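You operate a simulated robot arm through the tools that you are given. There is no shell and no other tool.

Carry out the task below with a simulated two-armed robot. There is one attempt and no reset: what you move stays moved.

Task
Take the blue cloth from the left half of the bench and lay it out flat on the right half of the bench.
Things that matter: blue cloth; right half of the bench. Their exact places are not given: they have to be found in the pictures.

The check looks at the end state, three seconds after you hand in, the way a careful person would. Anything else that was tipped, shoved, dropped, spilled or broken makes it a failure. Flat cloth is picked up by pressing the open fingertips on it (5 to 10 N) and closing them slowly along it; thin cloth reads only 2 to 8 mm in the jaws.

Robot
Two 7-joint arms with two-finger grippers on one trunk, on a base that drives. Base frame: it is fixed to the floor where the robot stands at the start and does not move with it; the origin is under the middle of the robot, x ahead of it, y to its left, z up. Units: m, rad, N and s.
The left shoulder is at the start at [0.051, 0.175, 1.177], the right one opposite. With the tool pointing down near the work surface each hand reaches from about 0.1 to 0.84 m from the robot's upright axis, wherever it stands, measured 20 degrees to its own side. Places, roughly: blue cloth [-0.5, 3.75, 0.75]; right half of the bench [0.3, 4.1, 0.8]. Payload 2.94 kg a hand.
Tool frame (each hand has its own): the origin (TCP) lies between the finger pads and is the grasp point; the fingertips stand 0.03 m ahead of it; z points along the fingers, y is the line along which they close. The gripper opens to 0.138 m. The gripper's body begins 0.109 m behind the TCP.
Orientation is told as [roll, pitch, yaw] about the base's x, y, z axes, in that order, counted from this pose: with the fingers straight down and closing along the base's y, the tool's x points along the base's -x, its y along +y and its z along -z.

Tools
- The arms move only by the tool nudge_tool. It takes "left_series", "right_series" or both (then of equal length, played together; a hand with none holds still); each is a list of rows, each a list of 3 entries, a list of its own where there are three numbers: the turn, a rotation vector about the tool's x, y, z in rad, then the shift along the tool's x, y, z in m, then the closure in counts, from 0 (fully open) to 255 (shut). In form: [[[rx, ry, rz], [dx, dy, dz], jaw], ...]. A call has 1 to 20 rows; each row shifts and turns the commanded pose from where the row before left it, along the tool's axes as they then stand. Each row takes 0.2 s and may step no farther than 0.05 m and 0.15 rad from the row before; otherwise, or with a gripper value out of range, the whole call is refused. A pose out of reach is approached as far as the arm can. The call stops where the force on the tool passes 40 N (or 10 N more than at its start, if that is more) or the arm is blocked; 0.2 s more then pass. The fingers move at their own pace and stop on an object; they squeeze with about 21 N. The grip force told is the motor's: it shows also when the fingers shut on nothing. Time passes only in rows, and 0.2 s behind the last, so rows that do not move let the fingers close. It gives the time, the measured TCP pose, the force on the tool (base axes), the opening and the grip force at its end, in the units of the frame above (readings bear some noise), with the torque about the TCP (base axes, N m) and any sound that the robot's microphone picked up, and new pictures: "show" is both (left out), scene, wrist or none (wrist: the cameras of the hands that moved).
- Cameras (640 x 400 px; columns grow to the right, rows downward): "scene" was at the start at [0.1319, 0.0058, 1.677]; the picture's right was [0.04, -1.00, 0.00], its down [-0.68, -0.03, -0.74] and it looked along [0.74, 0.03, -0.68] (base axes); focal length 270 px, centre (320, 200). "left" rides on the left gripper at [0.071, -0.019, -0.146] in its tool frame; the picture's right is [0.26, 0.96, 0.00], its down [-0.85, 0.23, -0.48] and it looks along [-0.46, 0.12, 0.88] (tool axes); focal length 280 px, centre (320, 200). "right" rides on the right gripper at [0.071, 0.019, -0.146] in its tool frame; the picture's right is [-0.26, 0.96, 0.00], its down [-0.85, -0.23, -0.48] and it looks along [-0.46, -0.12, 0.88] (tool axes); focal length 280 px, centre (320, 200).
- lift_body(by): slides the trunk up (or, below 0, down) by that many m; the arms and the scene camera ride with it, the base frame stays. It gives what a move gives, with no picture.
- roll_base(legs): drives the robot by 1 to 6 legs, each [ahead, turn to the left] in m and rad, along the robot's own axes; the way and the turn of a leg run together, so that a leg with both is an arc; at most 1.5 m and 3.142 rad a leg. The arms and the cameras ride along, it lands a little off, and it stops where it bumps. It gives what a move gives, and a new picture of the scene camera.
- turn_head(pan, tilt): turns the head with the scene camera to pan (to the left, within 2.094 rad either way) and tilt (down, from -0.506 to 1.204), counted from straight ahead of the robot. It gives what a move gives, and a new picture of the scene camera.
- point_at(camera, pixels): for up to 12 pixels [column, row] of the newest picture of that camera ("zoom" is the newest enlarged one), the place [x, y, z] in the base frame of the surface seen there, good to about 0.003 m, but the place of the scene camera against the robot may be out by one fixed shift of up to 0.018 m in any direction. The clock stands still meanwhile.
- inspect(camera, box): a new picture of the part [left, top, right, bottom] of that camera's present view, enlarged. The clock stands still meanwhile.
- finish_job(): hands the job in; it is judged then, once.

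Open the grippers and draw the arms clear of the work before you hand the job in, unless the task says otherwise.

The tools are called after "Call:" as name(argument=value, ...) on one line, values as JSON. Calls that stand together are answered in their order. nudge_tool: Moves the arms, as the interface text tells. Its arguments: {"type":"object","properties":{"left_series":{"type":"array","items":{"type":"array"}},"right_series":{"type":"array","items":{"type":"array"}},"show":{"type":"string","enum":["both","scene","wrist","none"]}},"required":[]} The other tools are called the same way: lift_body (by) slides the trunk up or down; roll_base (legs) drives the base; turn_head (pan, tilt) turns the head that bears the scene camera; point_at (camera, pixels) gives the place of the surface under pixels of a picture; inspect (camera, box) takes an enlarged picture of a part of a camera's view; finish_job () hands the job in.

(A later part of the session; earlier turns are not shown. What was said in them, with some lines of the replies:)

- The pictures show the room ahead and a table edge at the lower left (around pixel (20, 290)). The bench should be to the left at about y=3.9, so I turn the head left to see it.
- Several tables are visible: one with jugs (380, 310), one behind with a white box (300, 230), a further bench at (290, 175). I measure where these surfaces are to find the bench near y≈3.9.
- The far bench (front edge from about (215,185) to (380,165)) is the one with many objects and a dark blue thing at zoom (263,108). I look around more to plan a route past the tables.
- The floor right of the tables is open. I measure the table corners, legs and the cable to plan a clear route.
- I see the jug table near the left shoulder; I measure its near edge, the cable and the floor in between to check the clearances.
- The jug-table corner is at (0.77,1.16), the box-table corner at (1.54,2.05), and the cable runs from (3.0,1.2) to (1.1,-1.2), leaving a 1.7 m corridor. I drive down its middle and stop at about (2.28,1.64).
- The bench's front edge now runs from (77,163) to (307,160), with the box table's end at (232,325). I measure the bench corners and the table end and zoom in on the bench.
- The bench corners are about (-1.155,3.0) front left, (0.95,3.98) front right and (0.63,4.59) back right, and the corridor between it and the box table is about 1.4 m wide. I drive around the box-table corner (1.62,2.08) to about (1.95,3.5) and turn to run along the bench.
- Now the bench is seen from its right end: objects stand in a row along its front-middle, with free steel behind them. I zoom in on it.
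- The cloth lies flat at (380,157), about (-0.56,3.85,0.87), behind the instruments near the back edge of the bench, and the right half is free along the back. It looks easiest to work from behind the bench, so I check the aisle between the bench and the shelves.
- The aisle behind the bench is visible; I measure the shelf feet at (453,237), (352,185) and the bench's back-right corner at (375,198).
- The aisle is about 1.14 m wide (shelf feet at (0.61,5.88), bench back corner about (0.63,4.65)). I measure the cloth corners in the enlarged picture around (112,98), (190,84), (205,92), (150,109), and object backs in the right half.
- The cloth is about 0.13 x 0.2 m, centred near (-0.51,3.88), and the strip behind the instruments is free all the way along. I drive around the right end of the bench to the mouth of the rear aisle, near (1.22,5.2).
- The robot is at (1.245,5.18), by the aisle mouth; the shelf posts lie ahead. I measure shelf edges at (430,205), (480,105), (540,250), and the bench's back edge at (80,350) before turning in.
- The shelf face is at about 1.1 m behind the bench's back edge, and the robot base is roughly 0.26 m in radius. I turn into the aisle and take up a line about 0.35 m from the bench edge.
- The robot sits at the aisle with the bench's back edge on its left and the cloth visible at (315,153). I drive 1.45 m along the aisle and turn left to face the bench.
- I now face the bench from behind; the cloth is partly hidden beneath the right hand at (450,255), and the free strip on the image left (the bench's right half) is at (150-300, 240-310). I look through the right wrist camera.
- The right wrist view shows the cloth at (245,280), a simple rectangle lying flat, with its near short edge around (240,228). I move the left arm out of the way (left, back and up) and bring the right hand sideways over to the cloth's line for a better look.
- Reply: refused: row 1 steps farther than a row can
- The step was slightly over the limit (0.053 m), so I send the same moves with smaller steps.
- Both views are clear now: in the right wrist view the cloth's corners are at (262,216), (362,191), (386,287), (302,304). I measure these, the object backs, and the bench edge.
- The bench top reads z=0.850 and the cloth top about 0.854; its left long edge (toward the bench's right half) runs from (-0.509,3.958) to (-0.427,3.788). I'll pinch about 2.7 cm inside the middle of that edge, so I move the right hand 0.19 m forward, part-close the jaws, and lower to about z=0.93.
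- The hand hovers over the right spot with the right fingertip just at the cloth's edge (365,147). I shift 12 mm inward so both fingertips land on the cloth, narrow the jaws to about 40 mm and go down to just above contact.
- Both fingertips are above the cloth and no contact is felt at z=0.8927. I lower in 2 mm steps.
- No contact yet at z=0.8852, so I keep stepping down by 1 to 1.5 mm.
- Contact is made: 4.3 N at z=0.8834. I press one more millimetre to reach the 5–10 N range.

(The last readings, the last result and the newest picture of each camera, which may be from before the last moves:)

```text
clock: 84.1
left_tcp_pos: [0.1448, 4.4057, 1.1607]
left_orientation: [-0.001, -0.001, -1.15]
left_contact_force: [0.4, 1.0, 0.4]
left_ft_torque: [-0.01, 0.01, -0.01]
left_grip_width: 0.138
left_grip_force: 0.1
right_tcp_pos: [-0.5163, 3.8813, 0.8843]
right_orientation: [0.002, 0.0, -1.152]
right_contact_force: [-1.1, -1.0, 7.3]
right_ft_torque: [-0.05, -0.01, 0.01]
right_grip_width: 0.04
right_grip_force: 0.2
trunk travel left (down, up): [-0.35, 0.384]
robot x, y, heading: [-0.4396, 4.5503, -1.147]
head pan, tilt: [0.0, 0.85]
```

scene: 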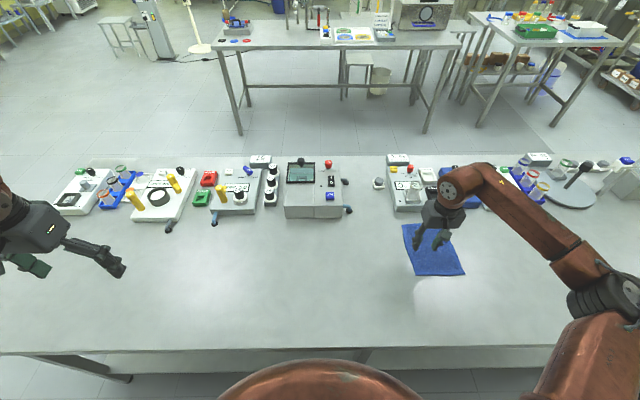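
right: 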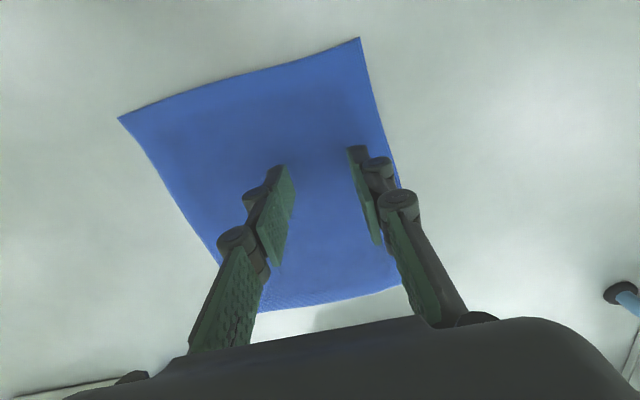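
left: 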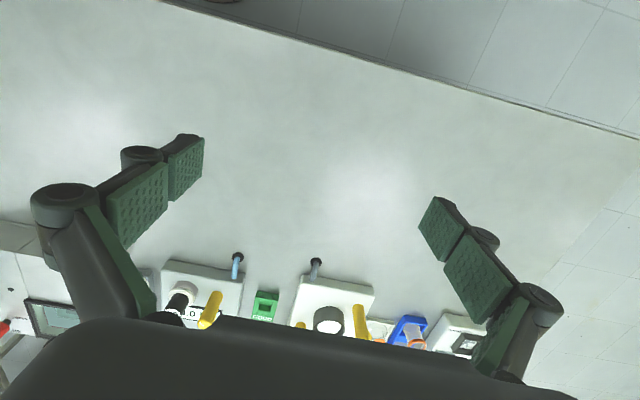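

The press is 7.3 N, in the right range. I now close the jaws slowly along the cloth, first part.

Call:
nudge_tool(right_series=[[[0, 0, 0], [0, 0, 0], 185], [[0, 0, 0], [0, 0, 0], 189], [[0, 0, 0], [0, 0, 0], 193], [[0, 0, 0], [0, 0, 0], 197], [[0, 0, 0], [0, 0, 0], 201], [[0, 0, 0], [0, 0, 0], 205], [[0, 0, 0], [0, 0, 0], 209]], show="wrist")

```text
clock: 85.7
left_tcp_pos: [0.1449, 4.4062, 1.1599]
left_orientation: [0.001, 0.001, -1.151]
left_contact_force: [0.2, -0.2, 0.0]
left_ft_torque: [-0.02, 0.0, 0.0]
left_grip_width: 0.1377
left_grip_force: 0.2
right_tcp_pos: [-0.5175, 3.8813, 0.8819]
right_orientation: [0.001, -0.001, -1.149]
right_contact_force: [-0.2, 0.6, 7.3]
right_ft_torque: [-0.05, 0.01, 0.02]
right_grip_width: 0.0249
right_grip_force: 0.1
trunk travel left (down, up): [-0.35, 0.384]
robot x, y, heading: [-0.4396, 4.5486, -1.152]
head pan, tilt: [0.0, 0.85]
```

right: 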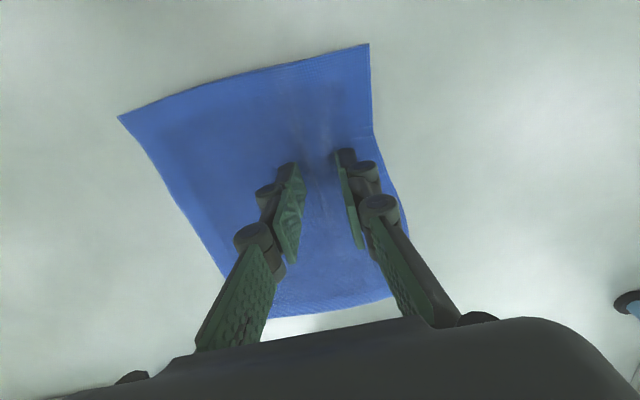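

The press holds at 7.3 N and a ridge is forming in the cloth between the fingertips (around (318,170)). I keep closing slowly.

Call:
nudge_tool(right_series=[[[0, 0, 0], [0, 0, 0], 213], [[0, 0, 0], [0, 0, 0], 217], [[0, 0, 0], [0, 0, 0], 221], [[0, 0, 0], [0, 0, 0], 225], [[0, 0, 0], [0, 0, 0], 229], [[0, 0, 0], [0, 0, 0], 233], [[0, 0, 0], [0, 0, 0], 237], [[0, 0, 0], [0, 0, 0], 241], [[0, 0, 0], [0, 0, 0], 245], [[0, 0, 0], [0, 0, 0], 250], [[0, 0, 0], [0, 0, 0], 255], [[0, 0, 0], [0, 0, 0], 255], [[0, 0, 0], [0, 0, 0], 255]], show="both")

```text
clock: 88.5
left_tcp_pos: [0.1442, 4.407, 1.1609]
left_orientation: [0.0, 0.0, -1.15]
left_contact_force: [-0.7, 0.3, 0.0]
left_ft_torque: [0.01, 0.02, -0.05]
left_grip_width: 0.138
left_grip_force: 0.1
right_tcp_pos: [-0.5163, 3.8808, 0.8828]
right_orientation: [0.001, 0.0, -1.151]
right_contact_force: [-0.2, -0.4, 2.0]
right_ft_torque: [-0.01, 0.01, 0.02]
right_grip_width: 0.005
right_grip_force: 21.2
trunk travel left (down, up): [-0.35, 0.384]
robot x, y, heading: [-0.439, 4.5523, -1.145]
head pan, tilt: [0.0, 0.85]
```

scene: 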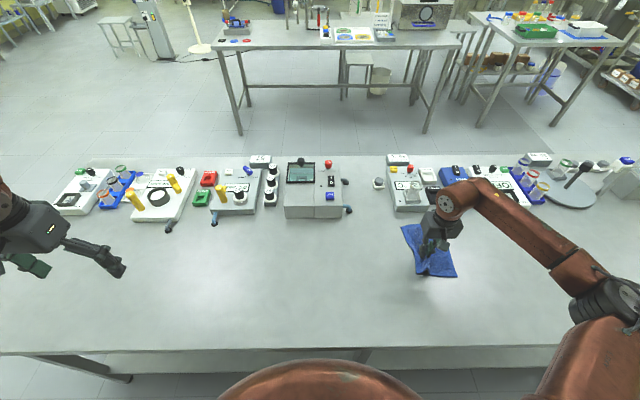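
right: 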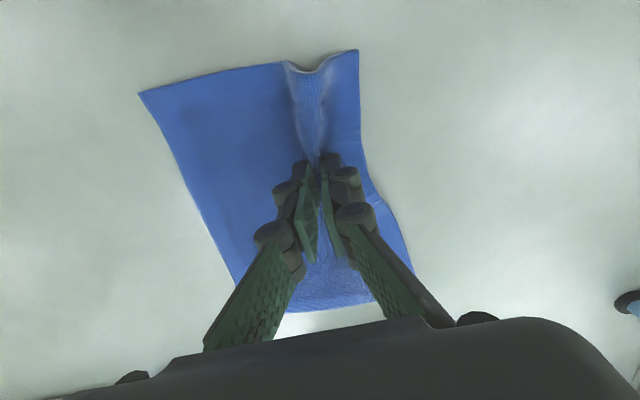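

The jaws hold the cloth (5 mm, 21 N) with a ridge along its length. I lift it just 8 mm and start dragging it diagonally, toward me and to the left, so the cloth stays flat on the bench and clears the box at (320,190).

Call:
nudge_tool(right_series=[[[0, 0, 0], [0, 0, -0.004], 255], [[0, 0, 0], [0, 0, -0.004], 255], [[0, 0, 0], [0.01, 0.008, 0], 255], [[0, 0, 0], [0.01, 0.008, 0], 255], [[0, 0, 0], [0.01, 0.008, 0], 255], [[0, 0, 0], [0.01, 0.008, 0], 255], [[0, 0, 0], [0, 0, 0], 255]], show="both")

```text
clock: 90.1
left_tcp_pos: [0.1438, 4.4056, 1.1605]
left_orientation: [-0.002, 0.001, -1.149]
left_contact_force: [-0.9, 0.7, 0.2]
left_ft_torque: [-0.02, -0.03, -0.01]
left_grip_width: 0.1381
left_grip_force: 0.1
right_tcp_pos: [-0.5037, 3.9299, 0.8892]
right_orientation: [0.0, -0.001, -1.15]
right_contact_force: [-0.1, 0.2, -0.5]
right_ft_torque: [0.03, 0.01, 0.01]
right_grip_width: 0.0051
right_grip_force: 21.3
trunk travel left (down, up): [-0.35, 0.384]
robot x, y, heading: [-0.4383, 4.5549, -1.147]
head pan, tilt: [0.0, 0.85]
```

scene: 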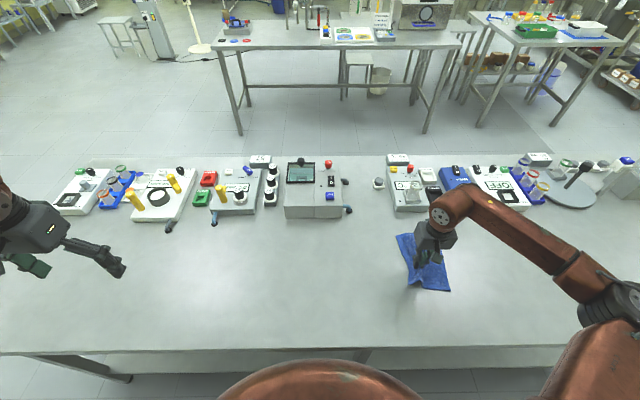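
right: 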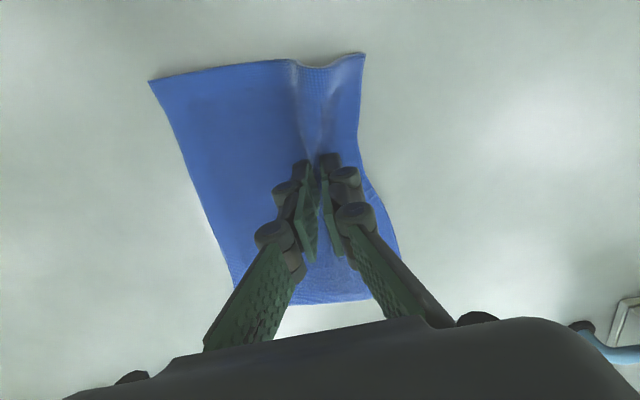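

The cloth slides along smoothly with the hand and stays flat. I continue diagonally until it is clear of the box, then straight to the left.

Call:
nudge_tool(right_series=[[[0, 0, 0], [0.01, 0.01, 0], 255], [[0, 0, 0], [0.01, 0.01, 0], 255], [[0, 0, 0], [0.01, 0.01, 0], 255], [[0, 0, 0], [0.01, 0.01, 0], 255], [[0, 0, 0], [0.01, 0.01, 0], 255], [[0, 0, 0], [0, 0.015, 0], 255], [[0, 0, 0], [0, 0.015, 0], 255], [[0, 0, 0], [0, 0.015, 0], 255], [[0, 0, 0], [0, 0.015, 0], 255], [[0, 0, 0], [0, 0.015, 0], 255], [[0, 0, 0], [0, 0.015, 0], 255], [[0, 0, 0], [0, 0.015, 0], 255], [[0, 0, 0], [0, 0, 0], 255]], show="both")

```text
clock: 92.9
left_tcp_pos: [0.1446, 4.4058, 1.1602]
left_orientation: [0.0, 0.001, -1.151]
left_contact_force: [0.0, 0.1, 0.5]
left_ft_torque: [-0.01, 0.0, 0.02]
left_grip_width: 0.138
left_grip_force: 0.1
right_tcp_pos: [-0.3799, 4.039, 0.8891]
right_orientation: [0.001, -0.001, -1.151]
right_contact_force: [-0.4, -0.7, 0.1]
right_ft_torque: [0.02, -0.02, 0.01]
right_grip_width: 0.005
right_grip_force: 20.9
trunk travel left (down, up): [-0.35, 0.384]
robot x, y, heading: [-0.4344, 4.5535, -1.143]
head pan, tilt: [0.0, 0.85]
```

scene: 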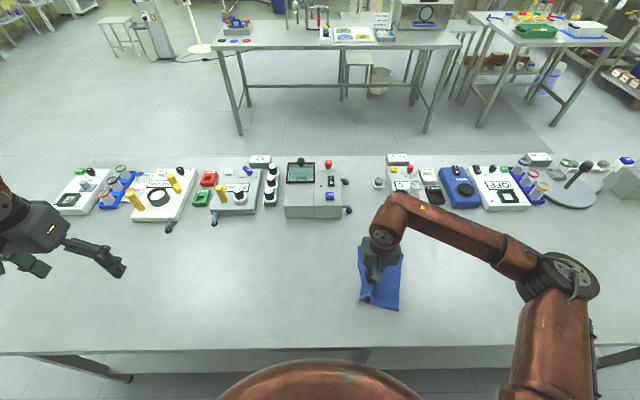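
right: 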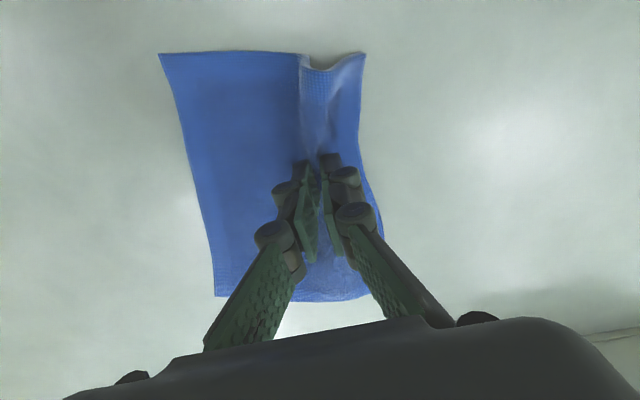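

The cloth trails flat behind the pinch at lateral -0.16. I keep dragging left 0.24 m, while moving the left hand further out and up to keep it clear.

Call:
nudge_tool(left_series=[[[0, 0, 0], [0, 0.015, -0.01], 0], [[0, 0, 0], [0, 0.015, -0.01], 0], [[0, 0, 0], [0, 0.015, -0.01], 0], [[0, 0, 0], [0, 0.015, -0.01], 0], [[0, 0, 0], [0, 0.015, -0.01], 0], [[0, 0, 0], [0, 0.015, -0.01], 0], [[0, 0, 0], [0, 0.015, -0.01], 0], [[0, 0, 0], [0, 0.015, -0.01], 0], [[0, 0, 0], [0, 0, 0], 0], [[0, 0, 0], [0, 0, 0], 0], [[0, 0, 0], [0, 0, 0], 0], [[0, 0, 0], [0, 0, 0], 0], [[0, 0, 0], [0, 0, 0], 0], [[0, 0, 0], [0, 0, 0], 0], [[0, 0, 0], [0, 0, 0], 0], [[0, 0, 0], [0, 0, 0], 0]], right_series=[[[0, 0, 0], [0, 0.015, 0], 255], [[0, 0, 0], [0, 0.015, 0], 255], [[0, 0, 0], [0, 0.015, 0], 255], [[0, 0, 0], [0, 0.015, 0], 255], [[0, 0, 0], [0, 0.015, 0], 255], [[0, 0, 0], [0, 0.015, 0], 255], [[0, 0, 0], [0, 0.015, 0], 255], [[0, 0, 0], [0, 0.015, 0], 255], [[0, 0, 0], [0, 0.015, 0], 255], [[0, 0, 0], [0, 0.015, 0], 255], [[0, 0, 0], [0, 0.015, 0], 255], [[0, 0, 0], [0, 0.015, 0], 255], [[0, 0, 0], [0, 0.015, 0], 255], [[0, 0, 0], [0, 0.015, 0], 255], [[0, 0, 0], [0, 0.015, 0], 255], [[0, 0, 0], [0, 0.015, 0], 255]], show="both")

```text
clock: 96.3
left_tcp_pos: [0.2584, 4.4534, 1.2402]
left_orientation: [0.001, -0.001, -1.152]
left_contact_force: [0.0, -0.9, -0.9]
left_ft_torque: [-0.01, -0.01, -0.02]
left_grip_width: 0.1383
left_grip_force: 0.0
right_tcp_pos: [-0.161, 4.1379, 0.8894]
right_orientation: [-0.001, 0.0, -1.149]
right_contact_force: [-0.2, -0.1, 0.1]
right_ft_torque: [-0.01, -0.02, 0.03]
right_grip_width: 0.0048
right_grip_force: 20.6
trunk travel left (down, up): [-0.35, 0.384]
robot x, y, heading: [-0.436, 4.5495, -1.146]
head pan, tilt: [0.0, 0.85]
```

scene: 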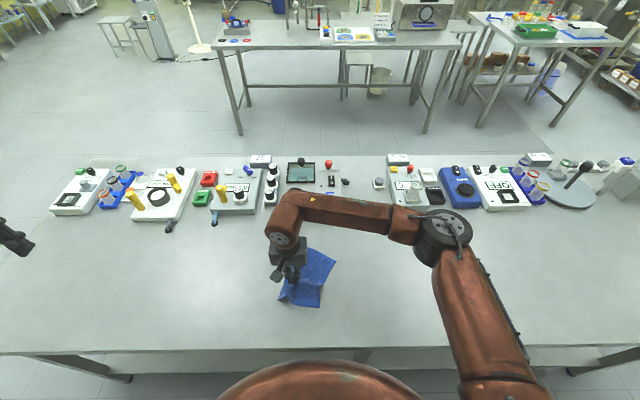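
right: 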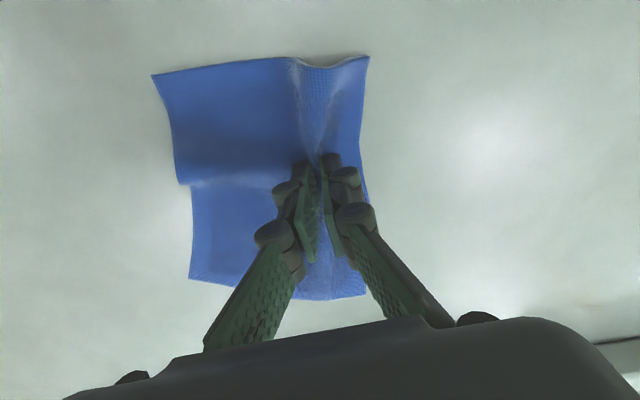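
left: 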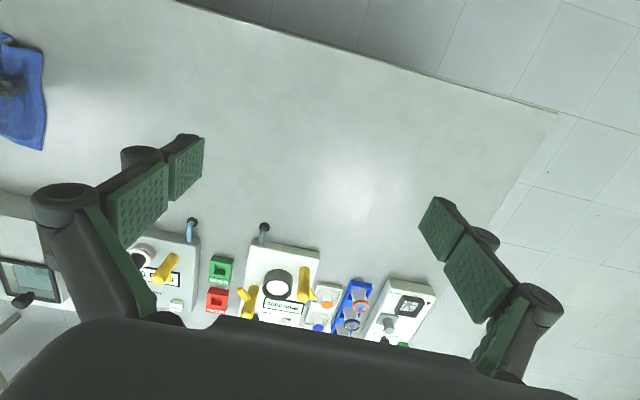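

The cloth follows, with one small buckle running back from the pinch (near (185,185) in the wrist view), which I can smooth afterward. I drag the remaining 0.22 m to the left.

Call:
nudge_tool(right_series=[[[0, 0, 0], [0, 0.015, 0], 255], [[0, 0, 0], [0, 0.015, 0], 255], [[0, 0, 0], [0, 0.015, 0], 255], [[0, 0, 0], [0, 0.015, 0], 255], [[0, 0, 0], [0, 0.015, 0], 255], [[0, 0, 0], [0, 0.015, 0], 255], [[0, 0, 0], [0, 0.015, 0], 255], [[0, 0, 0], [0, 0.015, 0], 255], [[0, 0, 0], [0, 0.015, 0], 255], [[0, 0, 0], [0, 0.015, 0], 255], [[0, 0, 0], [0, 0.015, 0], 255], [[0, 0, 0], [0, 0.015, 0], 255], [[0, 0, 0], [0, 0.015, 0], 255], [[0, 0, 0], [0, 0.015, 0], 255], [[0, 0, 0], [0, 0, 0], 255]], show="both")

```text
clock: 99.5
left_tcp_pos: [0.2576, 4.4536, 1.2395]
left_orientation: [0.001, 0.0, -1.149]
left_contact_force: [0.4, -0.7, 0.3]
left_ft_torque: [0.0, -0.02, 0.01]
left_grip_width: 0.138
left_grip_force: 0.1
right_tcp_pos: [0.0288, 4.222, 0.8878]
right_orientation: [-0.002, 0.0, -1.149]
right_contact_force: [0.3, 0.1, 0.3]
right_ft_torque: [-0.01, -0.02, 0.04]
right_grip_width: 0.005
right_grip_force: 20.9
trunk travel left (down, up): [-0.35, 0.384]
robot x, y, heading: [-0.4368, 4.5523, -1.151]
head pan, tilt: [0.0, 0.85]
```

scene: 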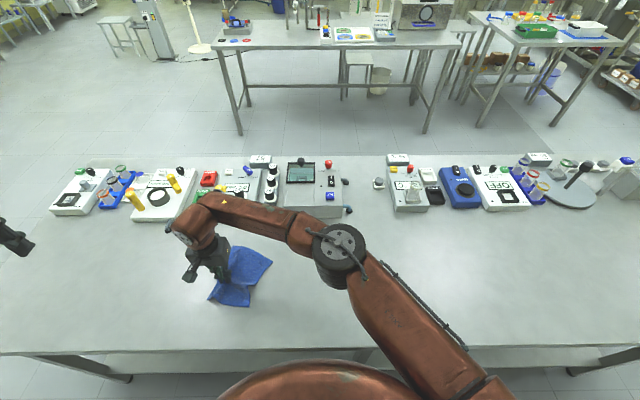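
right: 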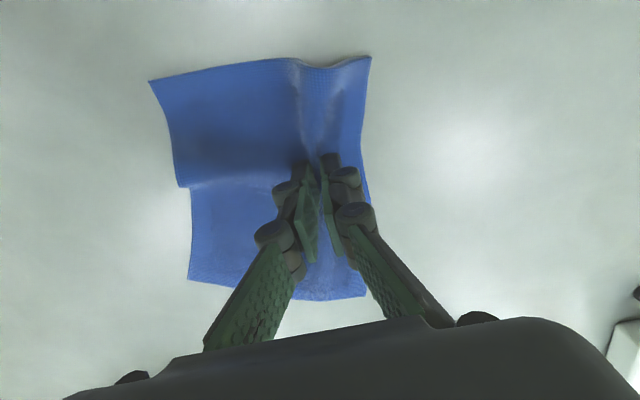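

The pinch is at (0.029,4.222), well within the right half. I lower back onto the bench and open slowly while lightly pressing so the fingertips spread the ridge back out.

Call:
nudge_tool(right_series=[[[0, 0, 0], [0, 0, 0.004], 255], [[0, 0, 0], [0, 0, 0.004], 255], [[0, 0, 0], [0, 0, 0], 250], [[0, 0, 0], [0, 0, 0], 245], [[0, 0, 0], [0, 0, 0], 240], [[0, 0, 0], [0, 0, 0], 235], [[0, 0, 0], [0, 0, 0], 230], [[0, 0, 0], [0, 0, 0], 225], [[0, 0, 0], [0, 0, 0], 220], [[0, 0, 0], [0, 0, 0], 215], [[0, 0, 0], [0, 0, 0], 210], [[0, 0, 0], [0, 0, 0], 205], [[0, 0, 0], [0, 0, 0], 200], [[0, 0, 0], [0, 0, 0], 195], [[0, 0, 0], [0, 0, 0], 190], [[0, 0, 0], [0, 0, 0], 185], [[0, 0, 0], [0, 0, 0], 180], [[0, 0, 0], [0, 0, 0], 176], [[0, 0, 0], [0, 0, 0], 172]], show="both")

```text
clock: 103.5
left_tcp_pos: [0.2571, 4.4545, 1.2404]
left_orientation: [-0.002, 0.002, -1.149]
left_contact_force: [-0.3, 0.2, 0.6]
left_ft_torque: [0.0, 0.01, 0.03]
left_grip_width: 0.138
left_grip_force: 0.0
right_tcp_pos: [0.0293, 4.2237, 0.8806]
right_orientation: [0.001, -0.001, -1.15]
right_contact_force: [1.3, 0.5, 11.6]
right_ft_torque: [-0.02, 0.03, 0.01]
right_grip_width: 0.0448
right_grip_force: 3.3
trunk travel left (down, up): [-0.35, 0.384]
robot x, y, heading: [-0.4374, 4.5506, -1.15]
head pan, tilt: [0.0, 0.85]
```

scene: 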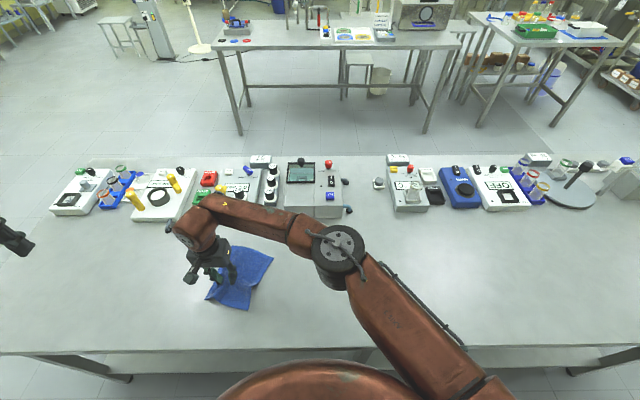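
right: 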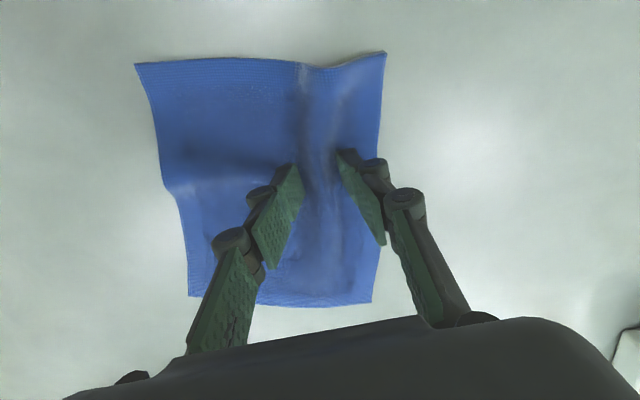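

Spreading worked: the cloth is nearly flat with only slight waves left. I lift the hand straight up and look.

Call:
nudge_tool(right_series=[[[0, 0, 0], [0, 0, -0.004], 172], [[0, 0, 0], [0, 0, -0.01], 172], [[0, 0, 0], [0, 0, -0.02], 172], [[0, 0, 0], [0, 0, -0.04], 172], [[0, 0, 0], [0.02, 0, -0.04], 100], [[0, 0, 0], [0.03, 0, -0.03], 20], [[0, 0, 0], [0.03, 0, 0], 0], [[0, 0, 0], [0.03, 0, 0], 0], [[0, 0, 0], [0.03, 0, 0], 0], [[0, 0, 0], [0, 0, 0], 0]], show="both")

```text
clock: 105.7
left_tcp_pos: [0.2581, 4.4533, 1.2398]
left_orientation: [0.001, 0.001, -1.151]
left_contact_force: [0.3, -0.1, 0.1]
left_ft_torque: [0.0, 0.02, -0.01]
left_grip_width: 0.1378
left_grip_force: 0.1
right_tcp_pos: [-0.026, 4.3504, 1.0266]
right_orientation: [-0.002, 0.002, -1.15]
right_contact_force: [0.5, 0.4, 1.1]
right_ft_torque: [-0.02, 0.03, -0.01]
right_grip_width: 0.1379
right_grip_force: 0.0
trunk travel left (down, up): [-0.35, 0.384]
robot x, y, heading: [-0.4377, 4.5557, -1.152]
head pan, tilt: [0.0, 0.85]
```

scene: 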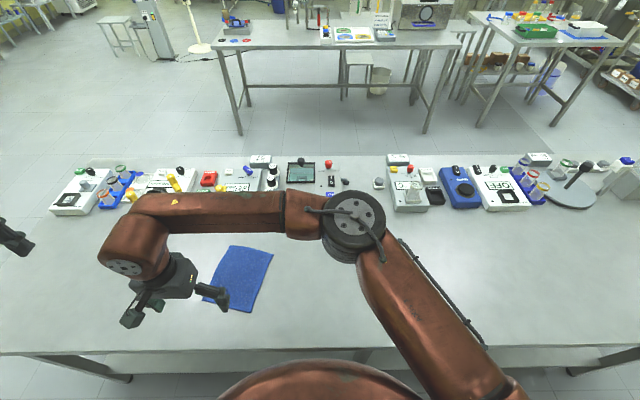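
right: 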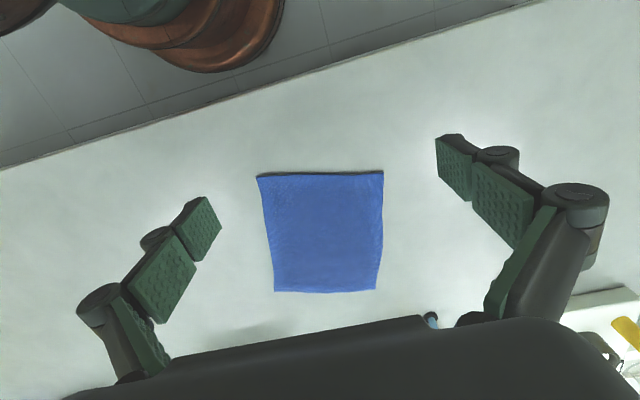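

The cloth now lies flat with corners at (258,176), (383,171), (376,289), (274,292) in the wrist view. I check its heights and outline.

Call:
point_at(camera="right", pixels=[[261, 180], [380, 175], [375, 286], [276, 290], [320, 177], [320, 200], [320, 230], [320, 260], [290, 230], [350, 230], [365, 200], [320, 288]])

Call:
inspect(camera="right", box=[230, 140, 410, 310])

```text
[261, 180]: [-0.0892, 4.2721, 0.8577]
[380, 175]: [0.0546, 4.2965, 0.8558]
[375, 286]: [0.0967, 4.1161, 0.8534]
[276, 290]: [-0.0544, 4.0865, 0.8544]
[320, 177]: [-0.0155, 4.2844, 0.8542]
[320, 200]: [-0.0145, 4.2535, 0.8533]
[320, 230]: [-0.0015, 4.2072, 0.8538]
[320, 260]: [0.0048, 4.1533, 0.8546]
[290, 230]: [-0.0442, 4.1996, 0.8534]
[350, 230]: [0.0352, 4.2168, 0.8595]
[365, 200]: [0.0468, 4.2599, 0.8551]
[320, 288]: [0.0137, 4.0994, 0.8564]
```

```text
2.35 times, centred on (320, 225) of right
```

zoom: 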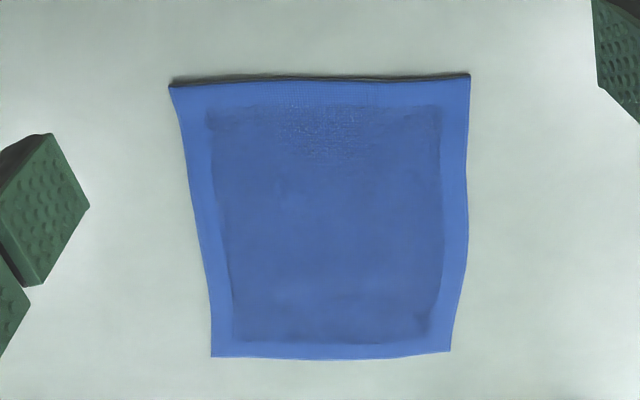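

The cloth is flat (heights 0.853–0.859, bench 0.850), full size about 0.15 x 0.19 m, all on the right half and clear of the instruments. I raise the right hand and draw it back to its own side, away from the cloth.

Call:
nudge_tool(right_series=[[[0, 0, 0], [0, 0, -0.04], 0], [[0, 0, 0], [0, 0, -0.04], 0], [[0, 0, 0], [0, -0.04, -0.01], 0], [[0, 0, 0], [0, -0.04, 0], 0], [[0, 0, 0], [0, -0.04, 0], 0], [[0, 0, 0], [0, -0.04, 0], 0], [[0, 0, 0], [0, -0.04, 0], 0], [[0, 0, 0], [0, -0.04, 0], 0], [[0, 0, 0], [0, -0.04, 0], 0], [[0, 0, 0], [0, -0.04, 0], 0], [[0, 0, 0], [0, -0.04, 0], 0], [[0, 0, 0], [0, -0.04, 0], 0], [[0, 0, 0], [0, -0.04, 0], 0], [[0, 0, 0], [0, 0, 0], 0]], show="scene")

```text
clock: 108.7
left_tcp_pos: [0.2573, 4.4531, 1.2398]
left_orientation: [-0.001, -0.002, -1.149]
left_contact_force: [1.0, -1.6, -0.7]
left_ft_torque: [0.02, 0.07, -0.03]
left_grip_width: 0.1381
left_grip_force: 0.1
right_tcp_pos: [-0.4316, 4.1726, 1.1149]
right_orientation: [-0.003, 0.001, -1.147]
right_contact_force: [-0.2, 0.4, 0.4]
right_ft_torque: [0.0, 0.06, -0.01]
right_grip_width: 0.1378
right_grip_force: 0.0
trunk travel left (down, up): [-0.35, 0.384]
robot x, y, heading: [-0.4372, 4.5518, -1.154]
head pan, tilt: [0.0, 0.85]
```

scene: 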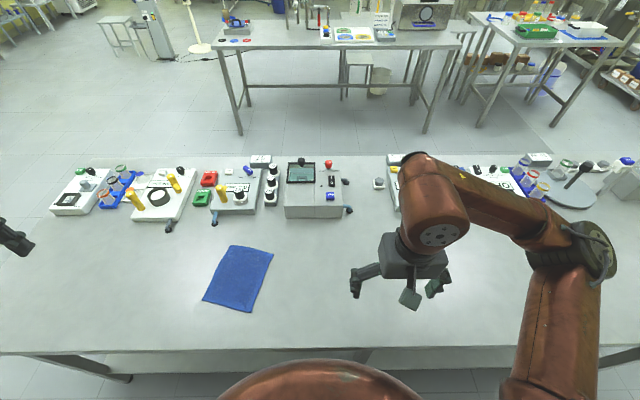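

The cloth lies flat at (238,278), every instrument stands as before. I take a close look and then back the base away a little so both arms are clear of the bench.

Call:
inspect(camera="scene", box=[160, 210, 320, 330])

Call:
roll_base(legs=[[-0.2, 0]])

```text
3.33 times, centred on (240, 270) of scene
```

zoom: 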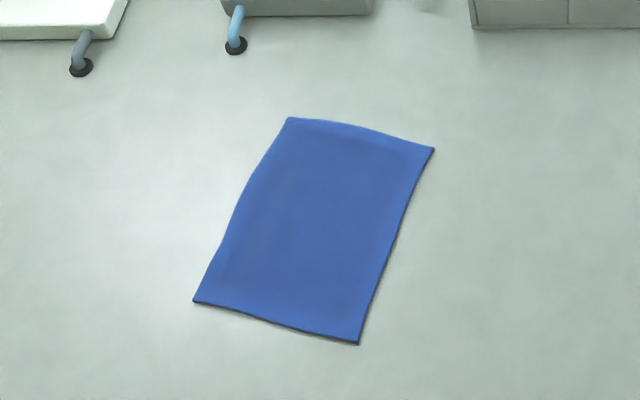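

```text
clock: 110.3
left_tcp_pos: [0.1743, 4.6378, 1.2403]
left_orientation: [0.002, -0.001, -1.151]
left_contact_force: [-0.7, 0.2, 1.0]
left_ft_torque: [-0.04, 0.0, 0.0]
left_grip_width: 0.1381
left_grip_force: 0.1
right_tcp_pos: [-0.5141, 4.3581, 1.1152]
right_orientation: [0.0, 0.0, -1.151]
right_contact_force: [0.3, 1.0, 1.0]
right_ft_torque: [0.01, -0.03, -0.03]
right_grip_width: 0.1381
right_grip_force: 0.2
trunk travel left (down, up): [-0.35, 0.384]
robot x, y, heading: [-0.5206, 4.7376, -1.151]
head pan, tilt: [0.0, 0.85]
```

scene: 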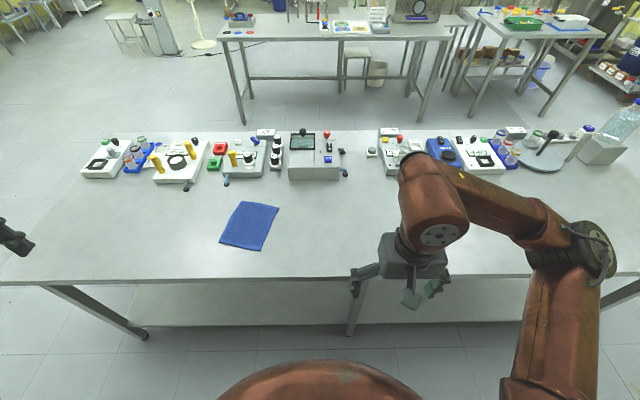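

The cloth lies flat at (250,225), well left of the bench's middle leg (352,320) as seen from behind, so on the bench's right half; all other things stand untouched, the grippers are open and the arms are clear. I hand the job in.

Call:
finish_job()

```text
The job is handed in.
```

The blue cloth now lies flat on the right half of the bench, and I handed the job in. I don't have the verdict from the check.

- **Cloth:** it is about 0.15 by 0.19 m and centred near (0.00, 4.19). That is roughly 0.3 m past the bench's midline, along the rear strip and clear of the instruments. Its surface reads 0.853 to 0.860 m against a bench top of 0.850 m, about as flat as where it started.
- **How it was moved:** I worked from the aisle behind the bench. The right hand pinched the cloth near one edge and slid it along the bench top. I then opened the fingers slowly while pressing, so the pinch spread flat again.
- **Everything else:** no bump or unexpected force showed in the readings, and the instruments look undisturbed in the last pictures.
- **Robot:** both grippers are open. The hands are held well above the bench and away from the cloth, and the base has backed off 0.2 m.
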